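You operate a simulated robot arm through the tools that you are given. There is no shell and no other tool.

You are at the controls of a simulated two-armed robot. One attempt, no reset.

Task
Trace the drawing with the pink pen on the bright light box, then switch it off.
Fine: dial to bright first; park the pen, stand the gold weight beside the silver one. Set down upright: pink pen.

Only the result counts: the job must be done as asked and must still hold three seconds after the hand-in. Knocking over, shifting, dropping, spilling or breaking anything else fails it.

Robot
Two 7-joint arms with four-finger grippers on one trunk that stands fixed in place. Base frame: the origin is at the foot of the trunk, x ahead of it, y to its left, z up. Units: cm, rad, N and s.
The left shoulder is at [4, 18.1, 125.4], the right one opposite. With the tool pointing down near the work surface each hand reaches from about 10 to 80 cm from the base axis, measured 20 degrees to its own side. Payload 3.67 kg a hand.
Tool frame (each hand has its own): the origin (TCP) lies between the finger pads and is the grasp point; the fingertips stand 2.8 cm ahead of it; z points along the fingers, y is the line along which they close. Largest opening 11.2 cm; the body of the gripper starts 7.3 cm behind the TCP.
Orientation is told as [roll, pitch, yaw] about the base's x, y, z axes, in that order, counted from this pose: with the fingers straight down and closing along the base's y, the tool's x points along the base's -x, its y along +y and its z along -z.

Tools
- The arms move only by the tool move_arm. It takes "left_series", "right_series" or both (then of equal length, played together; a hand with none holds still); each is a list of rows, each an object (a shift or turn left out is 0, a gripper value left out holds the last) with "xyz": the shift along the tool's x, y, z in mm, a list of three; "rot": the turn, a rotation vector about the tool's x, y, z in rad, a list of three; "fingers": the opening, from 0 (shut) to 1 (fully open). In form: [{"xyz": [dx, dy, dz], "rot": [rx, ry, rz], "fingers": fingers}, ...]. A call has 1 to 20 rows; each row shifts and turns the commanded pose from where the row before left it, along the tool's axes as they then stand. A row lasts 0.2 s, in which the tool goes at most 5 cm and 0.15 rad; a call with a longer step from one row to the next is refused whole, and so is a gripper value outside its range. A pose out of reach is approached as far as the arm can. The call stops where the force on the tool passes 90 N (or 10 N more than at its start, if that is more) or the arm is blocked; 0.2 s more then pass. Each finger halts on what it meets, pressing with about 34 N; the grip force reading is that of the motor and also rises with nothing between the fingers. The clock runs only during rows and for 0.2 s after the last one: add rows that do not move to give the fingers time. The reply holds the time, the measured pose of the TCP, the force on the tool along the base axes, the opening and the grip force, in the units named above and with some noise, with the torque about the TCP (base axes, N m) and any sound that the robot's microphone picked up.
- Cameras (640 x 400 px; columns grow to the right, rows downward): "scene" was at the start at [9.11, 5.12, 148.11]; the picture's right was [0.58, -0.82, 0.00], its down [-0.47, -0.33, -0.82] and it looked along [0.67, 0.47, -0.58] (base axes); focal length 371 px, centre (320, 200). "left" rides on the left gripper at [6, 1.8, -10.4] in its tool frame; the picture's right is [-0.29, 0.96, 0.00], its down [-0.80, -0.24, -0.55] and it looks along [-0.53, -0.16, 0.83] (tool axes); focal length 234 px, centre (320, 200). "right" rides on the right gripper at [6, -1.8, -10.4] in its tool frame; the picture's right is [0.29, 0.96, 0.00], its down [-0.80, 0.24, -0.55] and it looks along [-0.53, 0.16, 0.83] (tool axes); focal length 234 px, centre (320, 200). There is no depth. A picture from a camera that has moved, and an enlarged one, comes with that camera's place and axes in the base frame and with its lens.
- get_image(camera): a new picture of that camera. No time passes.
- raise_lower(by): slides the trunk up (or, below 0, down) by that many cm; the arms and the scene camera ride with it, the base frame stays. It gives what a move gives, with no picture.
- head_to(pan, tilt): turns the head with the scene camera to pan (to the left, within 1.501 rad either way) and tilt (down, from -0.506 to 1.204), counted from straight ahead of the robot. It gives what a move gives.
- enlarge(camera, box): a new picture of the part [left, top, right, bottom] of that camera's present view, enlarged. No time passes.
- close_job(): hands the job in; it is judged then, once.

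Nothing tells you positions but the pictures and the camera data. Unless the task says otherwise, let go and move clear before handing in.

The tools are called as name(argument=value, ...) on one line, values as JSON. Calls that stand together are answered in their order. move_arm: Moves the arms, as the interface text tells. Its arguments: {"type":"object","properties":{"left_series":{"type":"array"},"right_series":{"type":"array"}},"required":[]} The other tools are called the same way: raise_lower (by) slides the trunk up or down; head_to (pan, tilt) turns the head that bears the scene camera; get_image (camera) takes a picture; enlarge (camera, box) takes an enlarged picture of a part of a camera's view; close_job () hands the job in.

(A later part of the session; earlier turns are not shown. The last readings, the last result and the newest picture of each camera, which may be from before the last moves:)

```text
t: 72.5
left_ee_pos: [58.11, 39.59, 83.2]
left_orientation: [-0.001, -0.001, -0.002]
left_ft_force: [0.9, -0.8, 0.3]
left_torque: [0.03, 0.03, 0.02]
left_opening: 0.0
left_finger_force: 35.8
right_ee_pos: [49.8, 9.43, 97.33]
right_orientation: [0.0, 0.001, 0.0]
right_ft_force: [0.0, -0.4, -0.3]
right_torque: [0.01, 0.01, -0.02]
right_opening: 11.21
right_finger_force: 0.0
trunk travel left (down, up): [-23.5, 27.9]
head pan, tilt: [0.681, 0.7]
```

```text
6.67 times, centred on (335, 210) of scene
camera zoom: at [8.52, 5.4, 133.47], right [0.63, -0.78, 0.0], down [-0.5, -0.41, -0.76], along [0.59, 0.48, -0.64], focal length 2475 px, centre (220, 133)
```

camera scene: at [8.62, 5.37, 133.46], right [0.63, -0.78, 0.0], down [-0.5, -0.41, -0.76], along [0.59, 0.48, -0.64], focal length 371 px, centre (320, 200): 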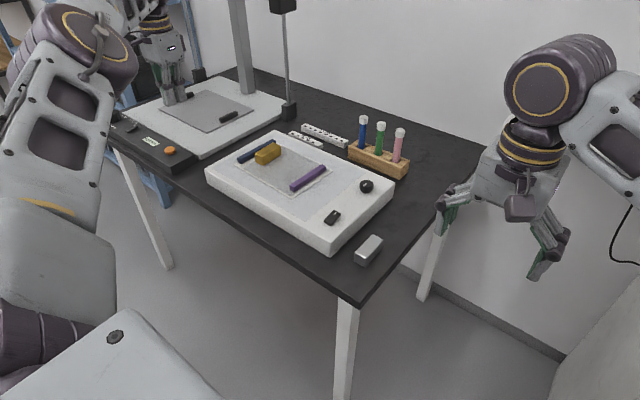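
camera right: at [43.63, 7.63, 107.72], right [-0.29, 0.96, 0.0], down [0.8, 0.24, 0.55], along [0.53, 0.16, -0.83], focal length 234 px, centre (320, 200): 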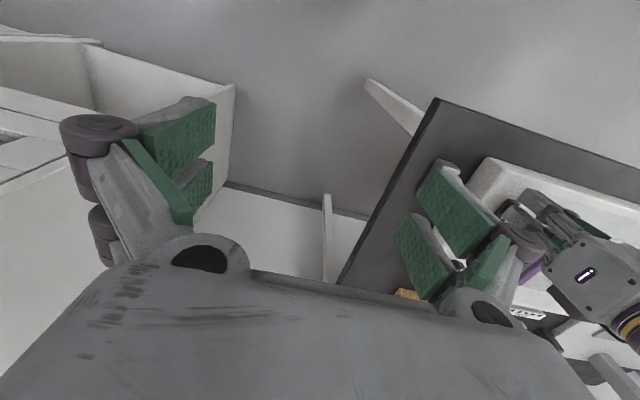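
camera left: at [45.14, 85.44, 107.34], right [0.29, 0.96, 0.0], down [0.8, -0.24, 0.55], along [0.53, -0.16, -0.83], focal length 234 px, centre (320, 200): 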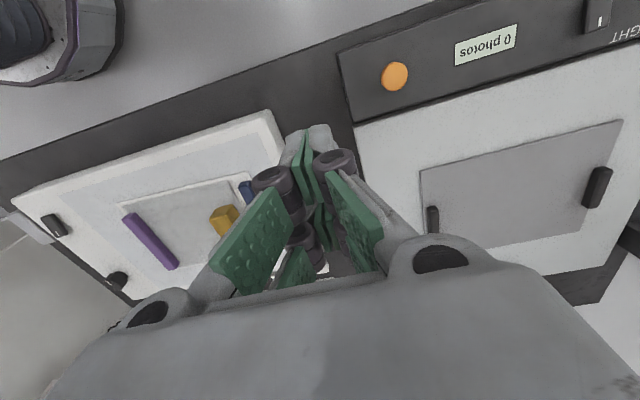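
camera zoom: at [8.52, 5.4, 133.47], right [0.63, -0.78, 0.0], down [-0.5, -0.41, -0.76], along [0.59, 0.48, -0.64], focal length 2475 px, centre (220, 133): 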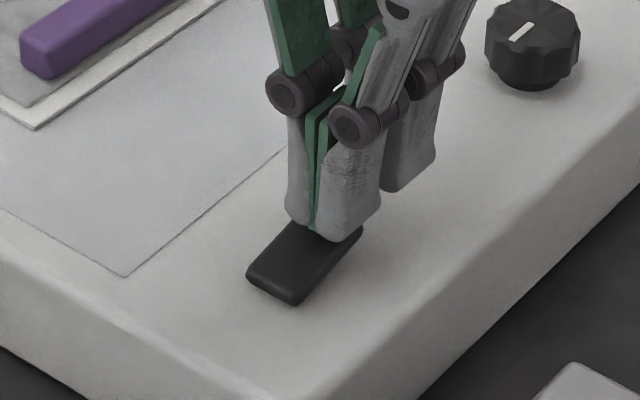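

move_arm(left_series=[{"xyz": [3, 0, 1]}, {"xyz": [0, 0, 1]}, {"xyz": [0, 0, 1]}, {"xyz": [0, 0, 1]}, {"xyz": [0, 0, 0]}])

move_arm(left_series=[{"xyz": [0, 0, 1]}, {"xyz": [0, 0, 1]}, {"xyz": [0, 0, 0]}])

enlarge(camera="scene", box=[200, 130, 420, 270])

enlarge(camera="scene", box=[258, 150, 298, 175])

```text
t: 73.7
left_ee_pos: [57.87, 39.63, 82.73]
left_orientation: [-0.001, 0.001, -0.003]
left_ft_force: [0.1, 0.4, 0.5]
left_torque: [-0.01, 0.01, 0.0]
left_opening: 0.59
left_finger_force: 35.2
right_ee_pos: [49.75, 9.33, 97.37]
right_orientation: [0.0, -0.001, -0.001]
right_ft_force: [0.1, -0.4, 0.4]
right_torque: [0.01, -0.01, 0.02]
right_opening: 11.22
right_finger_force: 0.0
trunk travel left (down, up): [-23.5, 27.9]
head pan, tilt: [0.681, 0.7]
```

```text
t: 74.5
left_ee_pos: [57.87, 39.45, 82.55]
left_orientation: [0.0, 0.0, -0.003]
left_ft_force: [1.1, 0.1, 2.8]
left_torque: [0.03, 0.07, -0.04]
left_opening: 0.61
left_finger_force: 35.9
right_ee_pos: [49.8, 9.34, 97.4]
right_orientation: [0.001, 0.001, -0.001]
right_ft_force: [-0.6, 0.3, -0.7]
right_torque: [-0.02, 0.03, -0.02]
right_opening: 11.21
right_finger_force: 0.1
trunk travel left (down, up): [-23.5, 27.9]
head pan, tilt: [0.681, 0.7]
heard: click, click, click
```

```text
2.86 times, centred on (310, 200) of scene
camera zoom: at [8.49, 5.38, 133.48], right [0.63, -0.78, 0.0], down [-0.5, -0.41, -0.76], along [0.59, 0.48, -0.64], focal length 1060 px, centre (349, 200)
```

zoom: 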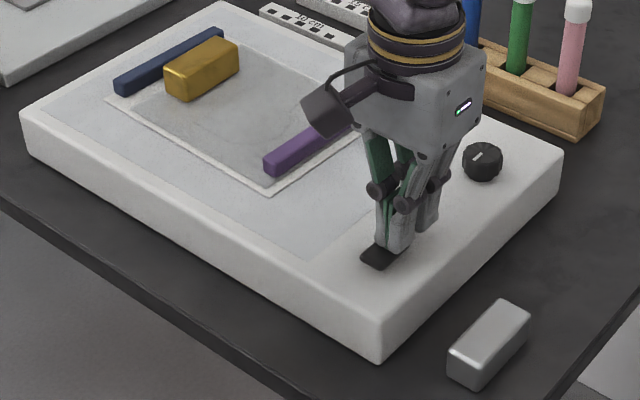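

```text
16.00 times, centred on (278, 162) of scene
camera zoom: at [8.49, 5.38, 133.48], right [0.63, -0.78, 0.0], down [-0.5, -0.41, -0.76], along [0.59, 0.48, -0.64], focal length 5939 px, centre (992, 800)
```

zoom: 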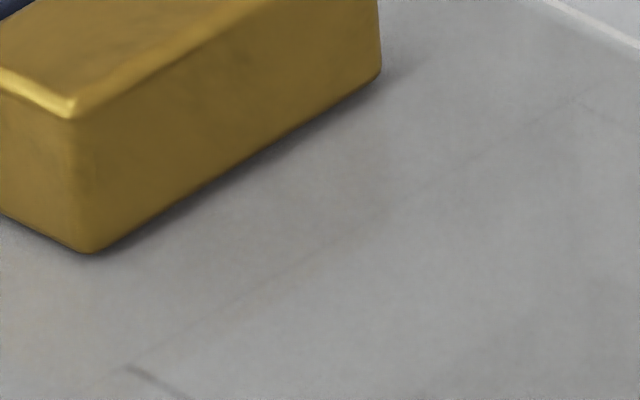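

Three clicks with only a light touch — the contact point is near the pivot. I'll withdraw to the same far-left pose and compare the same crops.

move_arm(left_series=[{"xyz": [0, 0, 1]}, {"xyz": [0, 0, 1]}, {"xyz": [0, 0, 0]}, {"xyz": [0, 0, -10]}, {"xyz": [0, 0, -45]}, {"xyz": [0, 0, -45]}, {"xyz": [0, 0, -45]}, {"xyz": [7, 45, 0]}, {"xyz": [7, 45, 0]}, {"xyz": [7, 45, 0]}, {"xyz": [7, 45, 0]}, {"xyz": [7, 45, 0]}, {"xyz": [7, 45, 0]}, {"xyz": [7, 45, 0]}, {"xyz": [7, 45, 0]}, {"xyz": [7, 45, 0]}, {"xyz": [0, 35, 0]}, {"xyz": [0, 0, 0]}])

enlarge(camera="scene", box=[315, 200, 351, 230])

enlarge(camera="scene", box=[316, 198, 332, 208])

enlarge(camera="scene", box=[270, 170, 350, 220])

enlarge(camera="scene", box=[258, 150, 298, 175])

```text
t: 78.3
left_ee_pos: [51.0, 82.97, 96.25]
left_orientation: [-0.016, 0.01, 0.006]
left_ft_force: [0.2, 0.4, -0.1]
left_torque: [-0.01, -0.03, -0.02]
left_opening: 0.0
left_finger_force: 35.2
left hand out of reach, approached as far as the arm can: row 17
right_ee_pos: [49.57, 9.46, 97.42]
right_orientation: [-0.001, -0.001, -0.001]
right_ft_force: [-1.2, 0.3, -0.6]
right_torque: [0.0, -0.01, 0.0]
right_opening: 11.18
right_finger_force: 0.1
trunk travel left (down, up): [-23.5, 27.9]
head pan, tilt: [0.681, 0.7]
heard: click
```

```text
13.33 times, centred on (333, 215) of scene
camera zoom: at [8.37, 5.43, 133.48], right [0.63, -0.78, 0.0], down [-0.5, -0.41, -0.77], along [0.59, 0.48, -0.64], focal length 4949 px, centre (147, 0)
```

zoom: 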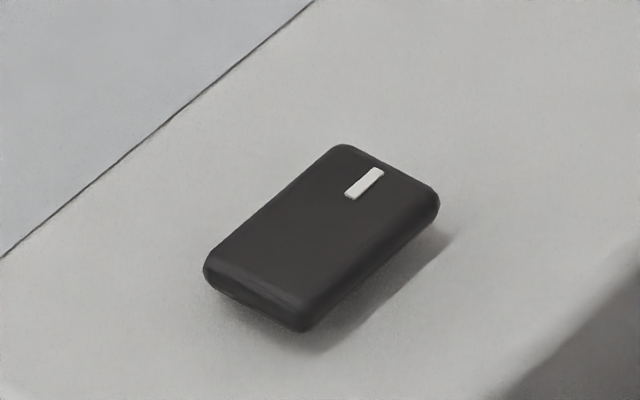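

```text
16.00 times, centred on (324, 203) of scene
camera zoom: at [8.37, 5.43, 133.48], right [0.63, -0.78, 0.0], down [-0.5, -0.41, -0.77], along [0.59, 0.48, -0.64], focal length 5939 px, centre (256, 152)
```

zoom: 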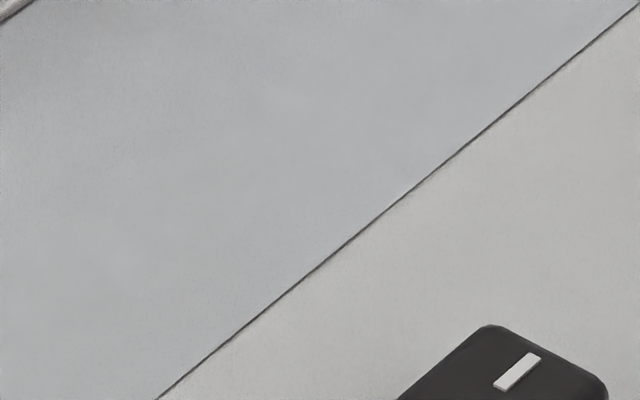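

```text
8.00 times, centred on (310, 195) of scene
camera zoom: at [8.37, 5.43, 133.48], right [0.63, -0.78, 0.0], down [-0.5, -0.41, -0.77], along [0.59, 0.48, -0.64], focal length 2970 px, centre (400, 240)
```

zoom: 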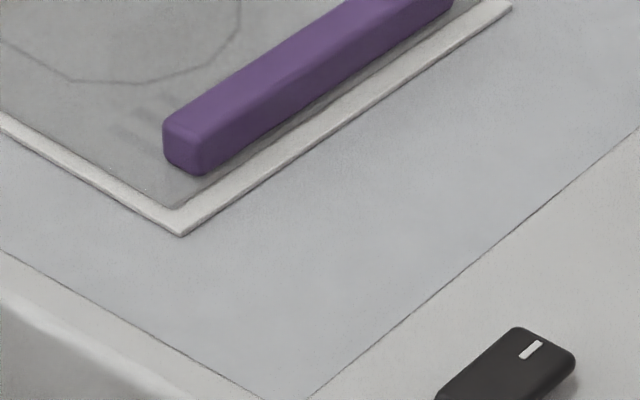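

```text
16.00 times, centred on (278, 162) of scene
camera zoom: at [8.37, 5.43, 133.48], right [0.63, -0.78, 0.0], down [-0.5, -0.41, -0.77], along [0.59, 0.48, -0.64], focal length 5939 px, centre (992, 800)
```

zoom: 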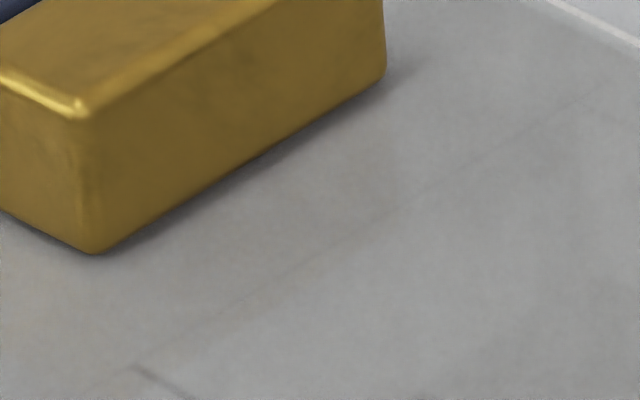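

Both rocker states look the same here. I'll recreate the exact starting viewpoint (trunk up, head angles, hand pose) so I can compare the panel directly against my first pictures.

move_arm(left_series=[{"xyz": [3.6, -40, -2]}, {"xyz": [3.6, -40, -2]}, {"xyz": [3.6, -40, -2]}, {"xyz": [3.6, -40, -2]}, {"xyz": [3.6, -40, -2]}, {"xyz": [3.6, -40, 0]}, {"xyz": [3.6, -40, 0]}, {"xyz": [3.6, -40, 0]}, {"fingers": 1}, {"fingers": 1}, {"fingers": 1}])

raise_lower(by=14)

head_to(pan=0.613, tilt=0.613)

enlarge(camera="scene", box=[180, 180, 400, 350])

enlarge(camera="scene", box=[295, 250, 375, 310])

enlarge(camera="scene", box=[220, 210, 320, 275])

enlarge(camera="left", box=[190, 40, 500, 290])

```text
t: 80.7
left_ee_pos: [48.45, 51.78, 98.07]
left_orientation: [-0.001, 0.001, -0.004]
left_ft_force: [-0.1, -0.7, 0.1]
left_torque: [0.02, 0.0, 0.01]
left_opening: 10.43
left_finger_force: 0.0
right_ee_pos: [49.75, 9.39, 97.32]
right_orientation: [0.0, -0.001, 0.0]
right_ft_force: [-0.3, -0.4, -0.4]
right_torque: [0.0, 0.02, -0.03]
right_opening: 11.21
right_finger_force: 0.1
trunk travel left (down, up): [-23.5, 27.9]
head pan, tilt: [0.681, 0.7]
```

```text
t: 82.4
left_ee_pos: [48.6, 51.86, 111.85]
left_orientation: [0.0, 0.001, -0.001]
left_ft_force: [-0.3, 0.3, 0.1]
left_torque: [0.0, 0.0, 0.01]
left_opening: 11.19
left_finger_force: 0.0
right_ee_pos: [49.75, 9.34, 111.28]
right_orientation: [0.0, 0.0, 0.0]
right_ft_force: [-0.2, 0.5, 0.1]
right_torque: [0.02, -0.03, 0.01]
right_opening: 11.21
right_finger_force: 0.1
trunk travel left (down, up): [-37.5, 13.9]
head pan, tilt: [0.681, 0.7]
```

```text
t: 83.1
left_ee_pos: [48.54, 51.68, 111.75]
left_orientation: [-0.001, 0.001, -0.003]
left_ft_force: [0.0, 0.3, 0.4]
left_torque: [0.02, 0.01, -0.01]
left_opening: 11.2
left_finger_force: 0.2
right_ee_pos: [49.8, 9.35, 111.24]
right_orientation: [0.001, 0.0, 0.001]
right_ft_force: [-0.6, 0.7, -0.2]
right_torque: [0.02, 0.02, -0.03]
right_opening: 11.22
right_finger_force: 0.1
trunk travel left (down, up): [-37.5, 13.9]
head pan, tilt: [0.613, 0.613]
```

```text
2.35 times, centred on (290, 265) of scene
camera zoom: at [9.12, 5.12, 148.11], right [0.58, -0.82, 0.0], down [-0.47, -0.33, -0.82], along [0.67, 0.47, -0.58], focal length 873 px, centre (391, 47)
```

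zoom: 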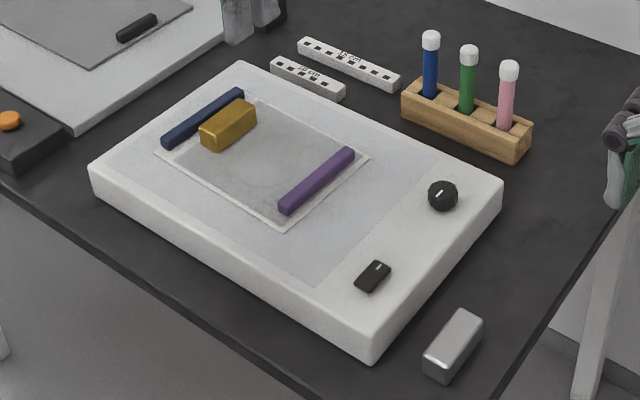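

```text
6.67 times, centred on (335, 280) of scene
camera zoom: at [9.12, 5.12, 148.11], right [0.58, -0.82, 0.0], down [-0.47, -0.33, -0.82], along [0.67, 0.47, -0.58], focal length 2475 px, centre (220, -333)
```

zoom: 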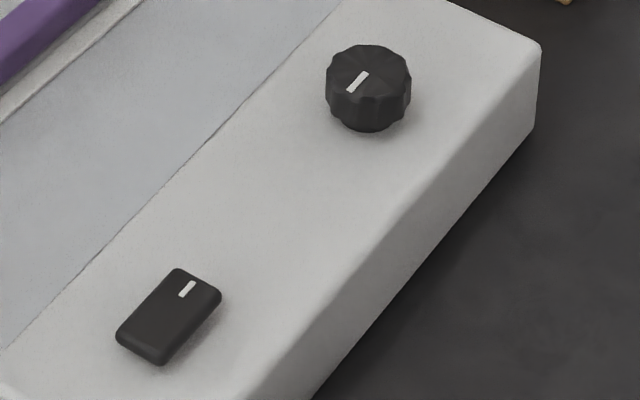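

```text
6.15 times, centred on (270, 242) of scene
camera zoom: at [9.12, 5.12, 148.11], right [0.58, -0.82, 0.0], down [-0.47, -0.33, -0.82], along [0.67, 0.47, -0.58], focal length 2284 px, centre (628, -62)
```

zoom: 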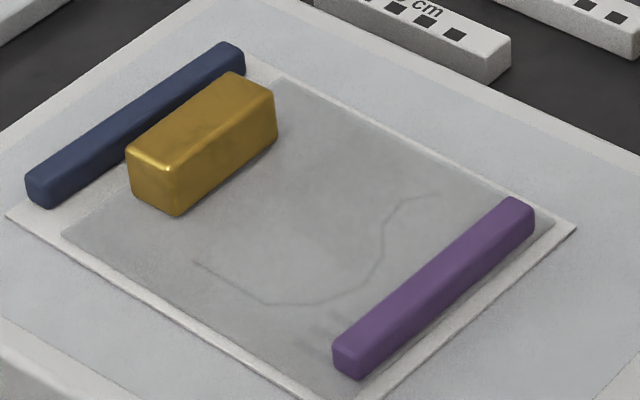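

```text
1.60 times, centred on (345, 165) of left
camera zoom: at [42.52, 53.62, 122.12], right [0.29, 0.96, 0.0], down [0.8, -0.24, 0.55], along [0.53, -0.16, -0.83], focal length 375 px, centre (280, 256)
```

zoom: 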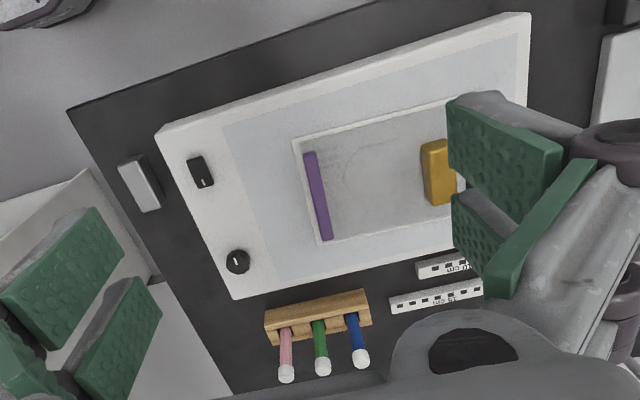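

Measuring the rocker's edges against the panel line shows it is only near level now, not tipped fully to the marked side — my earlier presses never took it all the way over (hence the stuttering clicks). I'll go back down and press the marked end fully at its very tip.

raise_lower(by=-14)

head_to(pan=0.681, tilt=0.7)

move_arm(left_series=[{"xyz": [-25, -30, 15], "fingers": 0}, {"xyz": [-25, -30, 15]}, {"xyz": [-25, -30, 15]}, {"xyz": [-25, -30, 15]}, {"xyz": [0, 0, 30]}, {"xyz": [0, 0, 30]}, {"xyz": [0, 0, 20]}, {"xyz": [0, 0, 0]}])

enlarge(camera="scene", box=[300, 180, 370, 240])

```text
t: 84.7
left_ee_pos: [48.49, 51.73, 97.92]
left_orientation: [0.0, 0.001, -0.003]
left_ft_force: [0.4, -0.2, 0.6]
left_torque: [0.02, 0.02, 0.0]
left_opening: 11.18
left_finger_force: 0.1
right_ee_pos: [49.69, 9.35, 97.46]
right_orientation: [0.0, 0.0, -0.001]
right_ft_force: [-0.2, 0.7, -0.4]
right_torque: [0.05, 0.02, -0.03]
right_opening: 11.22
right_finger_force: 0.0
trunk travel left (down, up): [-23.5, 27.9]
head pan, tilt: [0.613, 0.613]
```

```text
t: 85.4
left_ee_pos: [48.44, 51.82, 97.87]
left_orientation: [0.002, -0.001, -0.003]
left_ft_force: [-0.3, 0.1, 0.6]
left_torque: [0.02, -0.03, 0.01]
left_opening: 11.19
left_finger_force: 0.0
right_ee_pos: [49.73, 9.3, 97.48]
right_orientation: [-0.001, -0.002, 0.0]
right_ft_force: [0.8, 0.4, 0.5]
right_torque: [0.0, -0.01, -0.02]
right_opening: 11.21
right_finger_force: 0.0
trunk travel left (down, up): [-23.5, 27.9]
head pan, tilt: [0.681, 0.7]
```

```text
t: 87.2
left_ee_pos: [58.48, 39.58, 84.1]
left_orientation: [0.0, 0.0, -0.004]
left_ft_force: [-0.5, -0.5, 0.2]
left_torque: [0.0, 0.01, 0.0]
left_opening: 0.0
left_finger_force: 33.7
right_ee_pos: [49.86, 9.47, 97.38]
right_orientation: [-0.001, -0.002, 0.0]
right_ft_force: [-0.5, -0.3, 0.3]
right_torque: [0.0, 0.0, 0.01]
right_opening: 11.21
right_finger_force: 0.1
trunk travel left (down, up): [-23.5, 27.9]
head pan, tilt: [0.681, 0.7]
```

```text
6.67 times, centred on (335, 210) of scene
camera zoom: at [8.5, 5.38, 133.47], right [0.63, -0.78, 0.0], down [-0.5, -0.41, -0.76], along [0.59, 0.48, -0.64], focal length 2475 px, centre (220, 133)
```

zoom: 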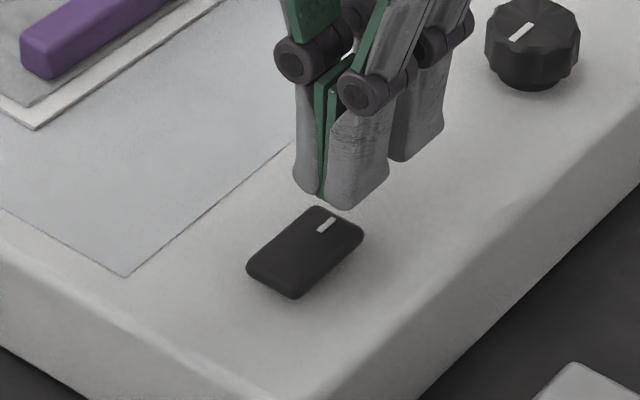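

move_arm(left_series=[{"xyz": [0, 2, 10]}, {"xyz": [0, 0, 4]}, {"xyz": [0, 0, 2]}, {"xyz": [0, 0, 0]}])

move_arm(left_series=[{"xyz": [0, 0, 1]}, {"xyz": [0, 0, 1]}, {"xyz": [0, 0, 0]}])

enlarge(camera="scene", box=[200, 130, 420, 270])

```text
t: 88.2
left_ee_pos: [58.58, 40.03, 82.44]
left_orientation: [0.0, -0.001, -0.002]
left_ft_force: [0.2, -0.1, 4.5]
left_torque: [0.0, 0.09, -0.02]
left_opening: 0.6
left_finger_force: 35.3
right_ee_pos: [49.77, 9.34, 97.52]
right_orientation: [0.0, -0.001, 0.0]
right_ft_force: [0.5, 0.0, -0.3]
right_torque: [-0.02, -0.02, -0.02]
right_opening: 11.2
right_finger_force: 0.0
trunk travel left (down, up): [-23.5, 27.9]
head pan, tilt: [0.681, 0.7]
heard: click
```

```text
t: 89.0
left_ee_pos: [58.61, 39.96, 82.48]
left_orientation: [0.002, -0.007, -0.002]
left_ft_force: [3.6, 13.2, 32.3]
left_torque: [0.32, 0.67, -0.27]
left_opening: 0.58
left_finger_force: 35.8
right_ee_pos: [49.67, 9.35, 97.69]
right_orientation: [-0.001, -0.002, 0.002]
right_ft_force: [-0.3, 0.3, 0.7]
right_torque: [0.02, -0.01, 0.02]
right_opening: 11.19
right_finger_force: 0.3
trunk travel left (down, up): [-23.5, 27.9]
head pan, tilt: [0.681, 0.7]
```

```text
2.86 times, centred on (310, 200) of scene
camera zoom: at [8.27, 5.36, 133.51], right [0.63, -0.78, 0.0], down [-0.5, -0.41, -0.77], along [0.6, 0.48, -0.64], focal length 1060 px, centre (349, 200)
```

zoom: 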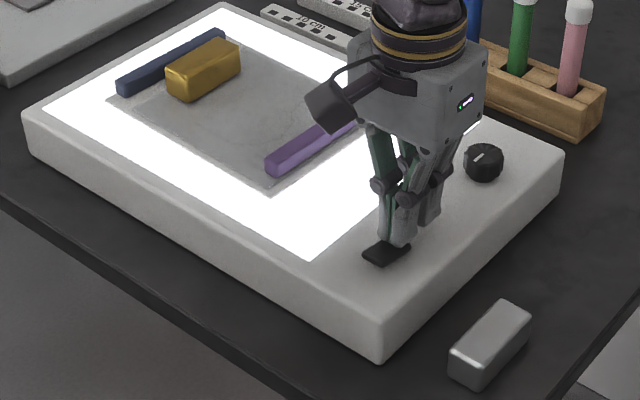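

The panel now glows bright white — the lamp is on. I'll lift off and confirm it stays lit.

move_arm(left_series=[{"xyz": [0, 0, -5]}, {"xyz": [0, 0, -30]}, {"xyz": [0, 0, -45]}, {"xyz": [0, 0, -45]}, {"xyz": [0, 0, 0]}])

enlarge(camera="scene", box=[200, 130, 420, 270])

enlarge(camera="scene", box=[315, 200, 351, 230])

enlarge(camera="scene", box=[240, 135, 325, 195])

```text
t: 90.2
left_ee_pos: [58.6, 39.87, 94.6]
left_orientation: [-0.002, 0.001, -0.003]
left_ft_force: [0.5, -0.1, -0.4]
left_torque: [-0.01, -0.03, -0.01]
left_opening: 0.01
left_finger_force: 35.6
right_ee_pos: [49.74, 9.38, 97.33]
right_orientation: [-0.001, 0.001, 0.0]
right_ft_force: [-0.7, 0.7, 0.1]
right_torque: [-0.01, 0.02, 0.02]
right_opening: 11.18
right_finger_force: 0.0
trunk travel left (down, up): [-23.5, 27.9]
head pan, tilt: [0.681, 0.7]
```

```text
2.86 times, centred on (310, 200) of scene
camera zoom: at [8.56, 5.42, 133.46], right [0.63, -0.78, 0.0], down [-0.5, -0.41, -0.76], along [0.59, 0.48, -0.64], focal length 1060 px, centre (349, 200)
```

zoom: 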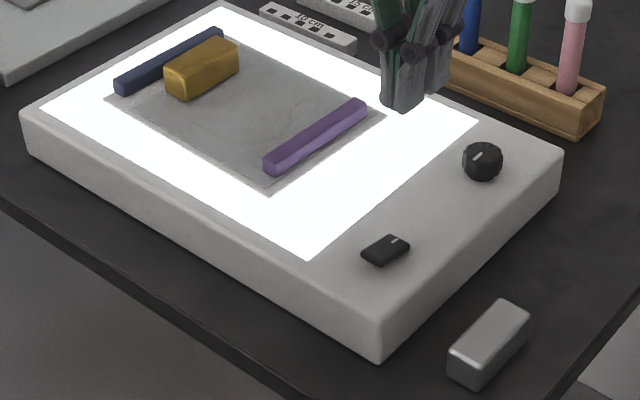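

```text
13.33 times, centred on (333, 215) of scene
camera zoom: at [8.56, 5.42, 133.46], right [0.63, -0.78, 0.0], down [-0.5, -0.41, -0.76], along [0.59, 0.48, -0.64], focal length 4949 px, centre (147, 0)
```

zoom: 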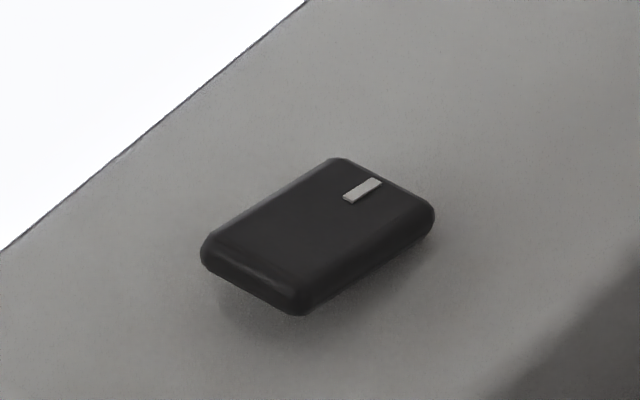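

```text
6.67 times, centred on (282, 165) of scene
camera zoom: at [8.56, 5.42, 133.46], right [0.63, -0.78, 0.0], down [-0.5, -0.41, -0.76], along [0.59, 0.48, -0.64], focal length 2475 px, centre (570, 433)
```

zoom: 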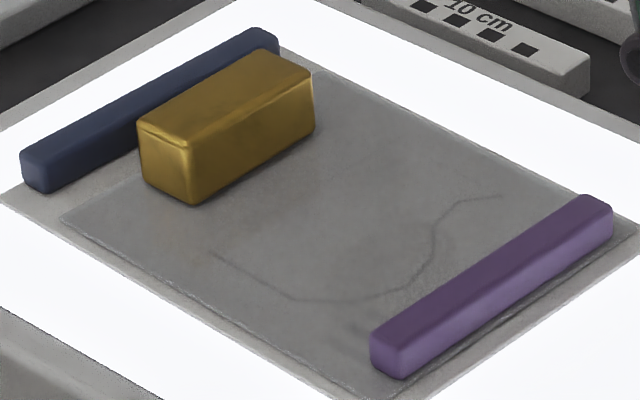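

The lamp stays on with the rocker fully tipped. Now I need precise coordinates of the drawing, so I'll place the wrist camera over it.

move_arm(left_series=[{"xyz": [-14, 43, -10]}, {"xyz": [-14, 43, -10]}, {"xyz": [-14, 43, -10]}, {"xyz": [-14, 43, -10]}, {"xyz": [0, 0, 0]}])

get_image(camera="left")

enlarge(camera="left", box=[220, 0, 420, 125])

```text
t: 91.4
left_ee_pos: [64.4, 57.27, 98.54]
left_orientation: [0.0, -0.001, -0.006]
left_ft_force: [-0.8, 0.4, 0.1]
left_torque: [0.05, 0.0, 0.04]
left_opening: 0.0
left_finger_force: 35.9
right_ee_pos: [49.62, 9.32, 97.45]
right_orientation: [0.001, 0.0, -0.001]
right_ft_force: [0.0, -1.1, 0.0]
right_torque: [0.01, -0.01, -0.03]
right_opening: 11.18
right_finger_force: 0.0
trunk travel left (down, up): [-23.5, 27.9]
head pan, tilt: [0.681, 0.7]
```

```text
taken
camera left: at [58.39, 59.06, 108.87], right [0.29, 0.96, 0.0], down [0.8, -0.24, 0.55], along [0.53, -0.16, -0.83], focal length 234 px, centre (320, 200)
```

left: 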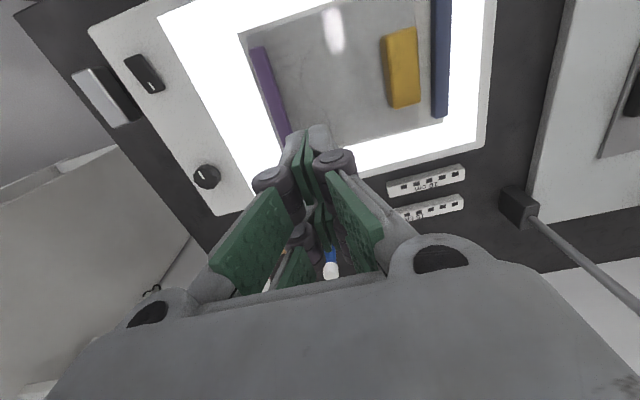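

```text
3.20 times, centred on (320, 62) of left
camera zoom: at [58.39, 59.06, 108.87], right [0.29, 0.96, 0.0], down [0.8, -0.24, 0.55], along [0.53, -0.16, -0.83], focal length 749 px, centre (320, 640)
```

zoom: 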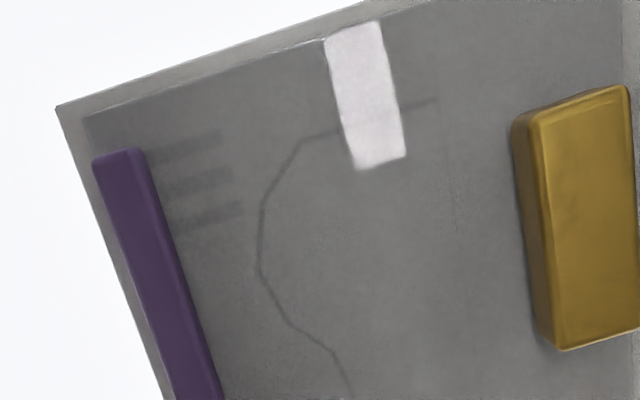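

The drawing's near half is clear from here. I'll shift the camera forward to see its far half too.

move_arm(left_series=[{"xyz": [-30, 0, 0]}, {"xyz": [-30, 0, 0]}, {"xyz": [0, 0, 0]}, {"xyz": [0, 0, 0]}])

get_image(camera="left")

enlarge(camera="left", box=[220, 0, 420, 125])

enlarge(camera="left", box=[250, 0, 350, 62])

```text
t: 92.4
left_ee_pos: [70.4, 57.21, 98.35]
left_orientation: [-0.001, 0.002, -0.005]
left_ft_force: [0.0, -0.6, -0.3]
left_torque: [0.0, -0.01, 0.02]
left_opening: 0.0
left_finger_force: 35.7
right_ee_pos: [49.8, 9.3, 97.31]
right_orientation: [0.0, 0.001, -0.001]
right_ft_force: [-0.2, -0.3, -0.2]
right_torque: [0.01, 0.02, -0.01]
right_opening: 11.23
right_finger_force: 0.1
trunk travel left (down, up): [-23.5, 27.9]
head pan, tilt: [0.681, 0.7]
```

```text
taken
camera left: at [64.38, 59.04, 108.7], right [0.29, 0.96, 0.0], down [0.8, -0.24, 0.55], along [0.53, -0.16, -0.83], focal length 234 px, centre (320, 200)
```

left: 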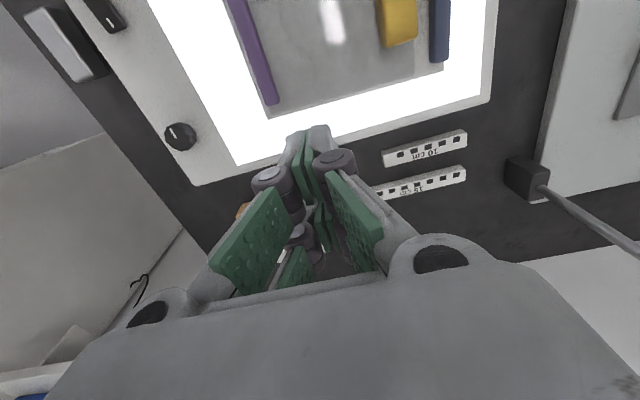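

```text
3.20 times, centred on (320, 62) of left
camera zoom: at [64.38, 59.04, 108.7], right [0.29, 0.96, 0.0], down [0.8, -0.24, 0.55], along [0.53, -0.16, -0.83], focal length 749 px, centre (320, 640)
```

zoom: 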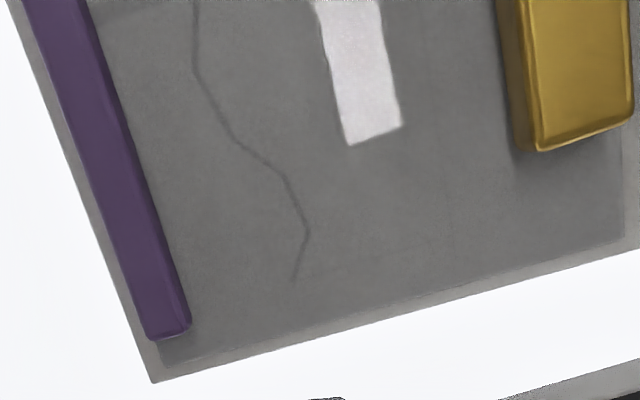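

```text
6.40 times, centred on (300, 31) of left
camera zoom: at [64.38, 59.04, 108.7], right [0.29, 0.96, 0.0], down [0.8, -0.24, 0.55], along [0.53, -0.16, -0.83], focal length 1499 px, centre (448, 1282)
```

zoom: 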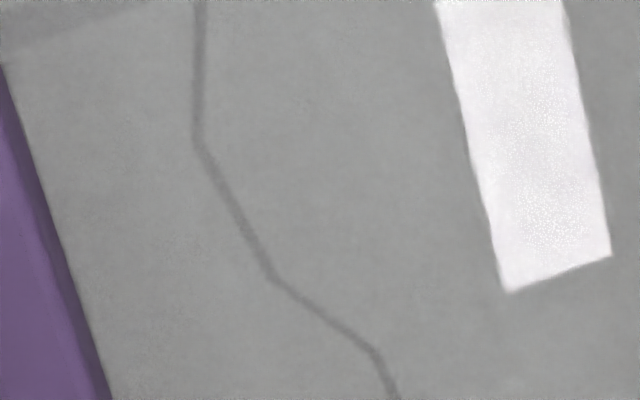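

The drawing is a polyline on a plane at z≈79, with vertices I have computed from two views. Now for the pen: pink stands at about (83.3, 40.4) with its top near z 89, so I'll tilt the hand 0.25 rad forward for reach and move near it for a look.

move_arm(left_series=[{"rot": [0, -0.125, 0], "fingers": 0.32}, {"rot": [0, -0.125, 0]}, {"xyz": [-12.8, -33.6, 3.3]}, {"xyz": [-12.8, -33.6, 3.3]}, {"xyz": [-12.8, -33.6, 3.3]}, {"xyz": [-12.8, -33.6, 3.3]}, {"xyz": [-12.8, -33.6, 3.3]}, {"xyz": [0, 0, 0]}])

get_image(camera="left")

get_image(camera="scene")

```text
t: 94.2
left_ee_pos: [76.52, 40.38, 98.51]
left_orientation: [0.0, -0.25, -0.004]
left_ft_force: [-1.0, 0.2, -0.7]
left_torque: [-0.01, -0.03, 0.02]
left_opening: 3.58
left_finger_force: 0.1
right_ee_pos: [49.73, 9.46, 97.44]
right_orientation: [0.0, 0.001, -0.001]
right_ft_force: [0.2, 0.3, 1.5]
right_torque: [-0.02, -0.02, 0.04]
right_opening: 11.24
right_finger_force: 0.0
trunk travel left (down, up): [-23.5, 27.9]
head pan, tilt: [0.681, 0.7]
```

```text
taken
camera left: at [68.04, 42.2, 106.99], right [0.28, 0.96, 0.07], down [0.63, -0.24, 0.73], along [0.72, -0.16, -0.68], focal length 234 px, centre (320, 200)
```

left: 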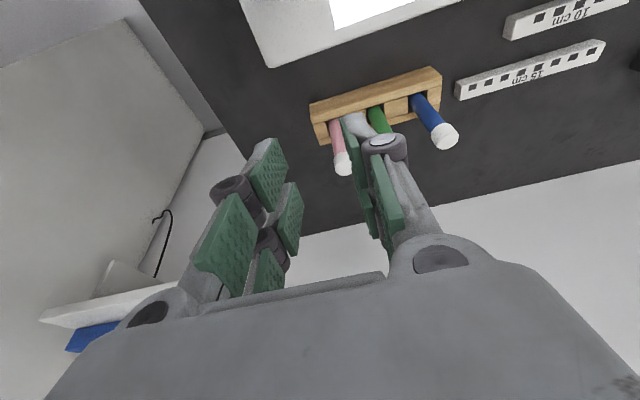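

```text
taken
camera scene: at [8.49, 5.45, 133.47], right [0.63, -0.78, 0.0], down [-0.5, -0.41, -0.76], along [0.59, 0.48, -0.64], focal length 371 px, centre (320, 200)
```

scene: 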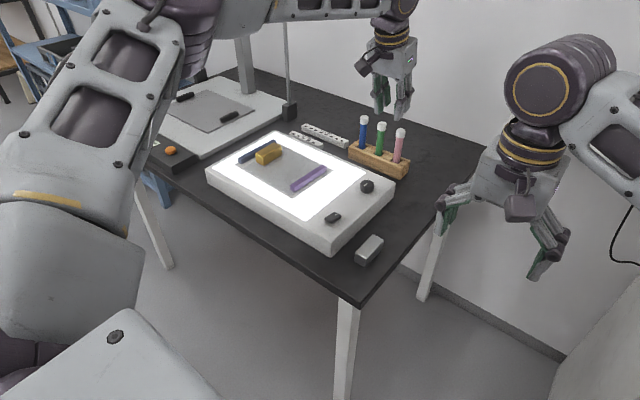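

enlarge(camera="left", box=[295, 60, 475, 185])

enlarge(camera="scene", box=[340, 100, 430, 190])

```text
3.20 times, centred on (385, 122) of left
camera zoom: at [68.04, 42.2, 106.99], right [0.28, 0.96, 0.07], down [0.63, -0.24, 0.73], along [0.72, -0.16, -0.68], focal length 749 px, centre (112, 448)
```

zoom: 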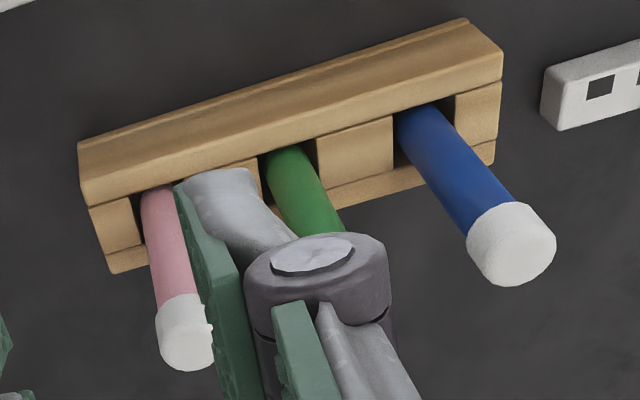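

```text
4.44 times, centred on (385, 145) of scene
camera zoom: at [8.49, 5.45, 133.47], right [0.63, -0.78, 0.0], down [-0.5, -0.41, -0.76], along [0.59, 0.48, -0.64], focal length 1650 px, centre (31, 444)
```

zoom: 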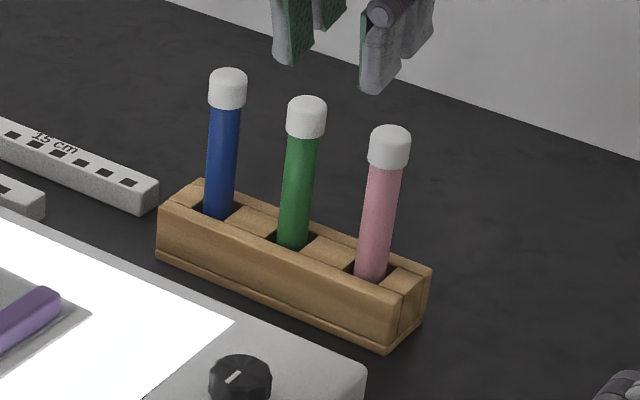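

enlarge(camera="left", box=[318, 105, 368, 180])

enlarge(camera="left", box=[250, 40, 350, 100])

```text
5.33 times, centred on (343, 142) of left
camera zoom: at [68.04, 42.2, 106.99], right [0.28, 0.96, 0.07], down [0.63, -0.24, 0.73], along [0.72, -0.16, -0.68], focal length 1249 px, centre (197, 507)
```

zoom: 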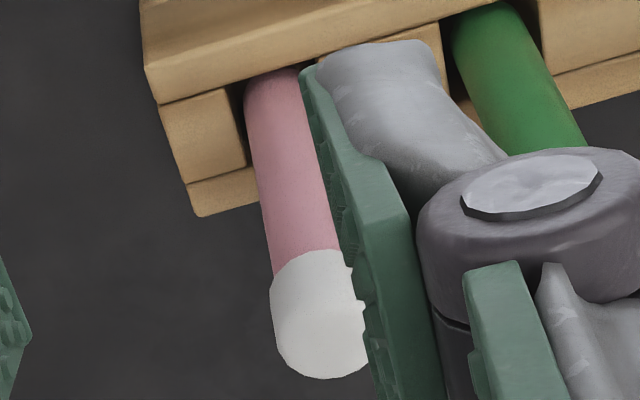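

```text
6.40 times, centred on (300, 70) of left
camera zoom: at [68.04, 42.2, 106.99], right [0.28, 0.96, 0.07], down [0.63, -0.24, 0.73], along [0.72, -0.16, -0.68], focal length 1499 px, centre (448, 1032)
```

zoom: 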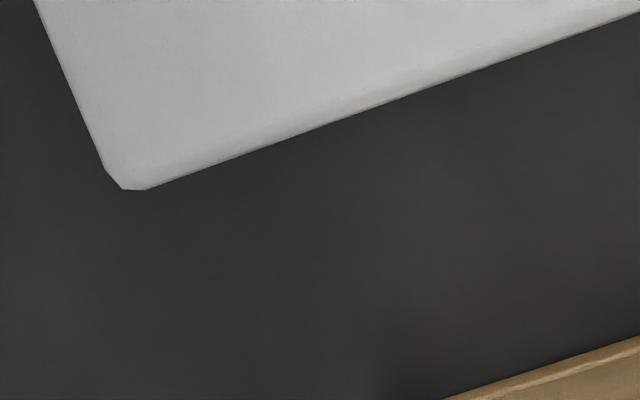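

The wrist camera puts the pink pen's axis at about (83.9, 41.4), top near z 88.3, diameter about 1.4 cm. I'll move above it so it lines up with the far prongs, then check before descending.

move_arm(left_series=[{"xyz": [-23.5, 5, 24]}, {"xyz": [-23.5, 5, 24]}, {"xyz": [0, 0, 0]}, {"xyz": [0, 0, 0]}])

get_image(camera="left")

enlarge(camera="scene", box=[340, 80, 440, 190])

```text
t: 95.2
left_ee_pos: [78.22, 41.55, 95.37]
left_orientation: [0.0, -0.251, -0.005]
left_ft_force: [-0.2, 0.7, 0.4]
left_torque: [-0.02, 0.0, -0.02]
left_opening: 3.6
left_finger_force: 0.1
left hand out of reach, approached as far as the arm can: row 1, 2
right_ee_pos: [49.68, 9.35, 97.51]
right_orientation: [0.0, 0.001, 0.0]
right_ft_force: [0.4, -0.5, -1.1]
right_torque: [-0.01, 0.02, 0.0]
right_opening: 11.21
right_finger_force: 0.0
trunk travel left (down, up): [-23.5, 27.9]
head pan, tilt: [0.681, 0.7]
```

```text
taken
camera left: at [69.88, 43.34, 103.83], right [0.28, 0.96, 0.07], down [0.63, -0.24, 0.74], along [0.72, -0.16, -0.67], focal length 234 px, centre (320, 200)
```

left: 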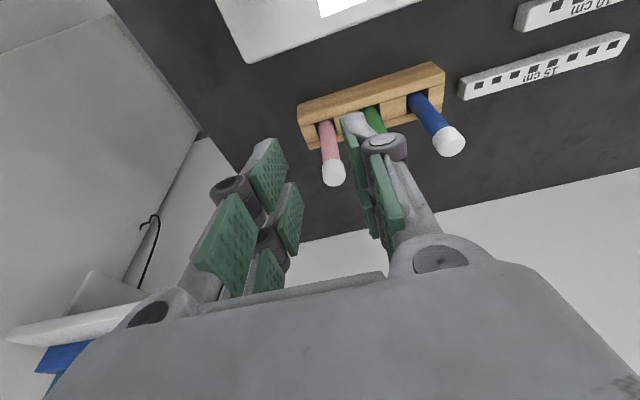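

```text
3.64 times, centred on (390, 135) of scene
camera zoom: at [8.5, 5.41, 133.47], right [0.63, -0.78, 0.0], down [-0.5, -0.41, -0.76], along [0.59, 0.48, -0.64], focal length 1350 px, centre (66, 436)
```

zoom: 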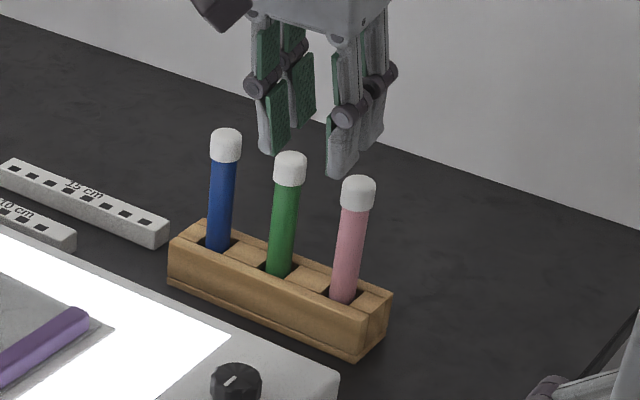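

The arm runs out of reach at x≈78 with this tilt. Tilting the hand further forward moves the wrist back and should buy the missing 4 cm, so I'll tilt to about 0.8 rad here first.

move_arm(left_series=[{"rot": [0, -0.1375, 0]}, {"rot": [0, -0.1375, 0]}, {"rot": [0, -0.1375, 0]}, {"rot": [0, -0.1375, 0]}, {"xyz": [0, 0, 0]}])

get_image(camera="scene")

```text
t: 96.4
left_ee_pos: [78.42, 41.5, 95.52]
left_orientation: [-0.001, -0.8, -0.004]
left_ft_force: [0.5, -0.3, 0.0]
left_torque: [0.02, 0.0, 0.02]
left_opening: 3.57
left_finger_force: 0.1
right_ee_pos: [49.78, 9.37, 97.38]
right_orientation: [-0.001, 0.001, 0.0]
right_ft_force: [0.5, 0.6, 0.0]
right_torque: [0.0, 0.03, 0.03]
right_opening: 11.21
right_finger_force: 0.0
trunk travel left (down, up): [-23.5, 27.9]
head pan, tilt: [0.681, 0.7]
```

```text
taken
camera scene: at [8.56, 5.37, 133.47], right [0.63, -0.78, 0.0], down [-0.5, -0.41, -0.76], along [0.59, 0.48, -0.64], focal length 371 px, centre (320, 200)
```

scene: 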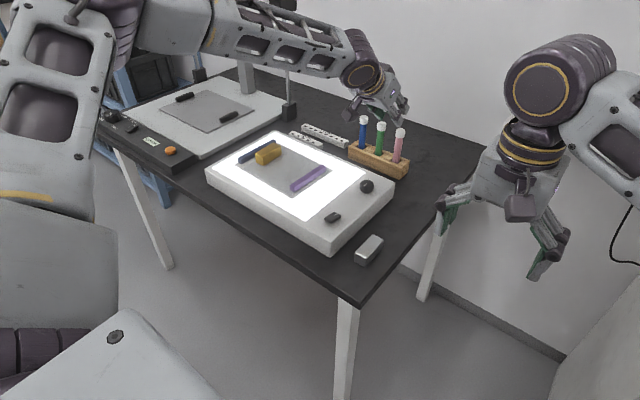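

move_arm(left_series=[{"xyz": [-13.6, -0.5, 14]}, {"xyz": [-13.6, -0.5, 14]}, {"xyz": [0, 0, 0]}, {"xyz": [0, 0, 0]}])

get_image(camera="left")

enlarge(camera="scene", box=[340, 70, 440, 190])

```text
t: 97.4
left_ee_pos: [82.2, 41.25, 95.4]
left_orientation: [-0.001, -0.8, -0.004]
left_ft_force: [-0.2, -0.1, -0.1]
left_torque: [0.02, -0.05, 0.0]
left_opening: 3.59
left_finger_force: 0.0
right_ee_pos: [49.82, 9.37, 97.33]
right_orientation: [0.0, -0.001, 0.0]
right_ft_force: [0.8, -0.7, 0.0]
right_torque: [0.01, 0.02, -0.02]
right_opening: 11.2
right_finger_force: 0.0
trunk travel left (down, up): [-23.5, 27.9]
head pan, tilt: [0.681, 0.7]
```

```text
taken
camera left: at [70.63, 43.05, 98.4], right [0.2, 0.96, 0.21], down [0.16, -0.24, 0.96], along [0.97, -0.16, -0.2], focal length 234 px, centre (320, 200)
```

left: 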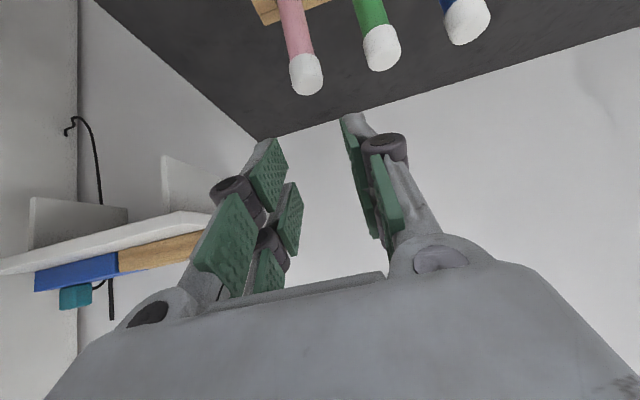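

```text
3.33 times, centred on (390, 130) of scene
camera zoom: at [8.55, 5.38, 133.47], right [0.63, -0.78, 0.0], down [-0.5, -0.41, -0.76], along [0.59, 0.48, -0.64], focal length 1237 px, centre (87, 433)
```

zoom: 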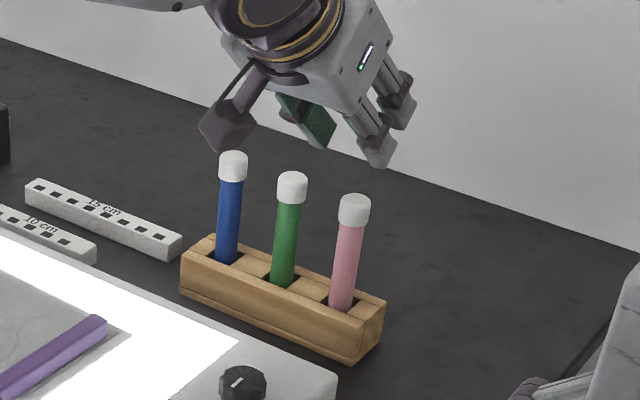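

At this tilt the hand reaches (82.2, 41.3). The pen axis is about y 41.5, so I'll nudge +y and descend straight down around it to TCP z≈84.5.

move_arm(left_series=[{"xyz": [19.5, 2, 19]}, {"xyz": [19.5, 0, 19]}, {"xyz": [0, 0, 0]}])

get_image(camera="left")

enlarge(camera="scene", box=[340, 90, 440, 190])

```text
t: 98.2
left_ee_pos: [82.34, 41.58, 90.17]
left_orientation: [-0.001, -0.801, -0.003]
left_ft_force: [0.2, -0.2, 0.0]
left_torque: [0.02, -0.02, 0.01]
left_opening: 3.56
left_finger_force: 0.2
right_ee_pos: [49.69, 9.38, 97.43]
right_orientation: [0.0, -0.001, 0.0]
right_ft_force: [-0.7, 0.0, 1.1]
right_torque: [0.01, 0.0, 0.02]
right_opening: 11.18
right_finger_force: 0.1
trunk travel left (down, up): [-23.5, 27.9]
head pan, tilt: [0.681, 0.7]
```

```text
taken
camera left: at [70.59, 43.48, 93.08], right [0.2, 0.96, 0.21], down [0.16, -0.24, 0.96], along [0.97, -0.16, -0.2], focal length 234 px, centre (320, 200)
```

left: 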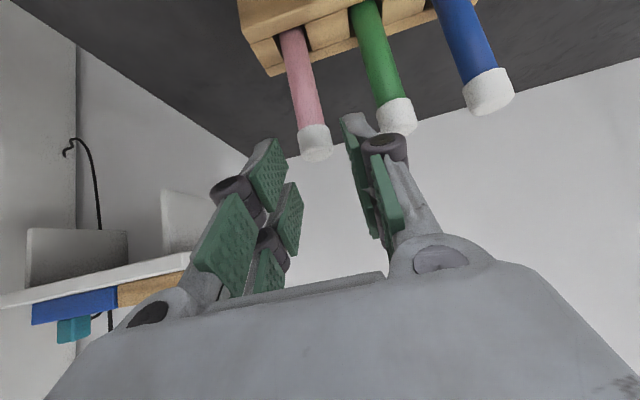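

```text
4.00 times, centred on (390, 140) of scene
camera zoom: at [8.48, 5.38, 133.48], right [0.63, -0.78, 0.0], down [-0.5, -0.41, -0.76], along [0.59, 0.48, -0.64], focal length 1485 px, centre (40, 440)
```

zoom: 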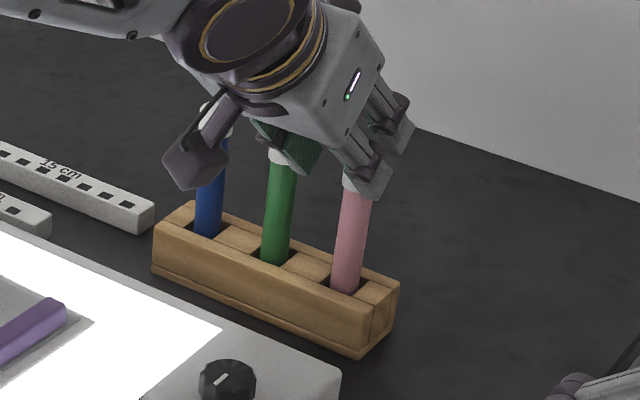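

move_arm(left_series=[{"xyz": [20.4, 0, 19.9]}, {"xyz": [20.4, 0, 19.9]}, {"xyz": [0, 0, 0]}])

get_image(camera="left")

enlarge(camera="scene", box=[340, 90, 440, 190])

```text
t: 99.0
left_ee_pos: [82.24, 41.65, 84.59]
left_orientation: [-0.002, -0.801, -0.002]
left_ft_force: [-0.4, 0.7, 1.0]
left_torque: [0.0, 0.01, 0.0]
left_opening: 3.56
left_finger_force: 0.1
right_ee_pos: [49.73, 9.36, 97.4]
right_orientation: [0.0, -0.001, -0.002]
right_ft_force: [-0.3, 0.1, -0.1]
right_torque: [-0.02, -0.01, -0.01]
right_opening: 11.18
right_finger_force: 0.1
trunk travel left (down, up): [-23.5, 27.9]
head pan, tilt: [0.681, 0.7]
```

```text
taken
camera left: at [70.46, 43.53, 87.42], right [0.2, 0.96, 0.21], down [0.16, -0.24, 0.96], along [0.97, -0.16, -0.2], focal length 234 px, centre (320, 200)
```

left: 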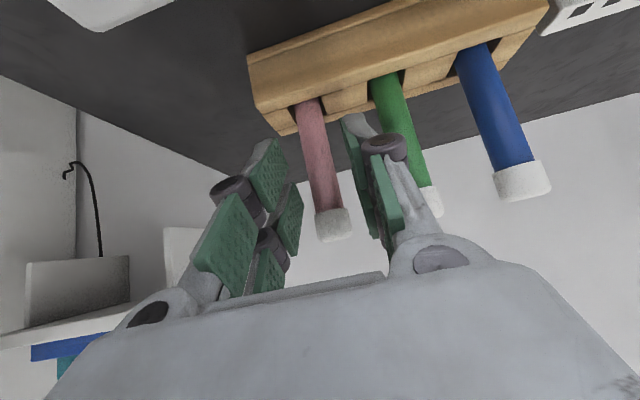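

```text
4.00 times, centred on (390, 140) of scene
camera zoom: at [8.46, 5.44, 133.47], right [0.63, -0.78, 0.0], down [-0.5, -0.41, -0.76], along [0.59, 0.48, -0.64], focal length 1485 px, centre (40, 440)
```

zoom: 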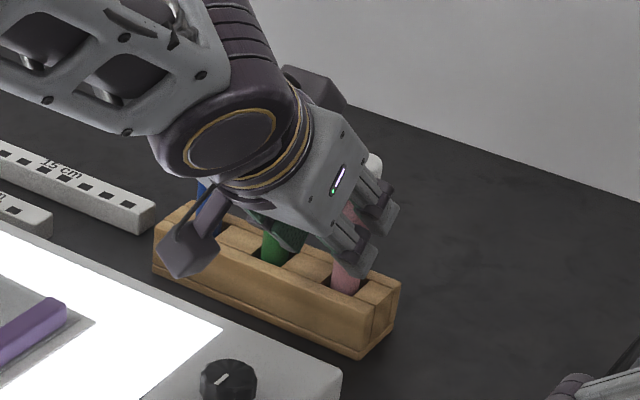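

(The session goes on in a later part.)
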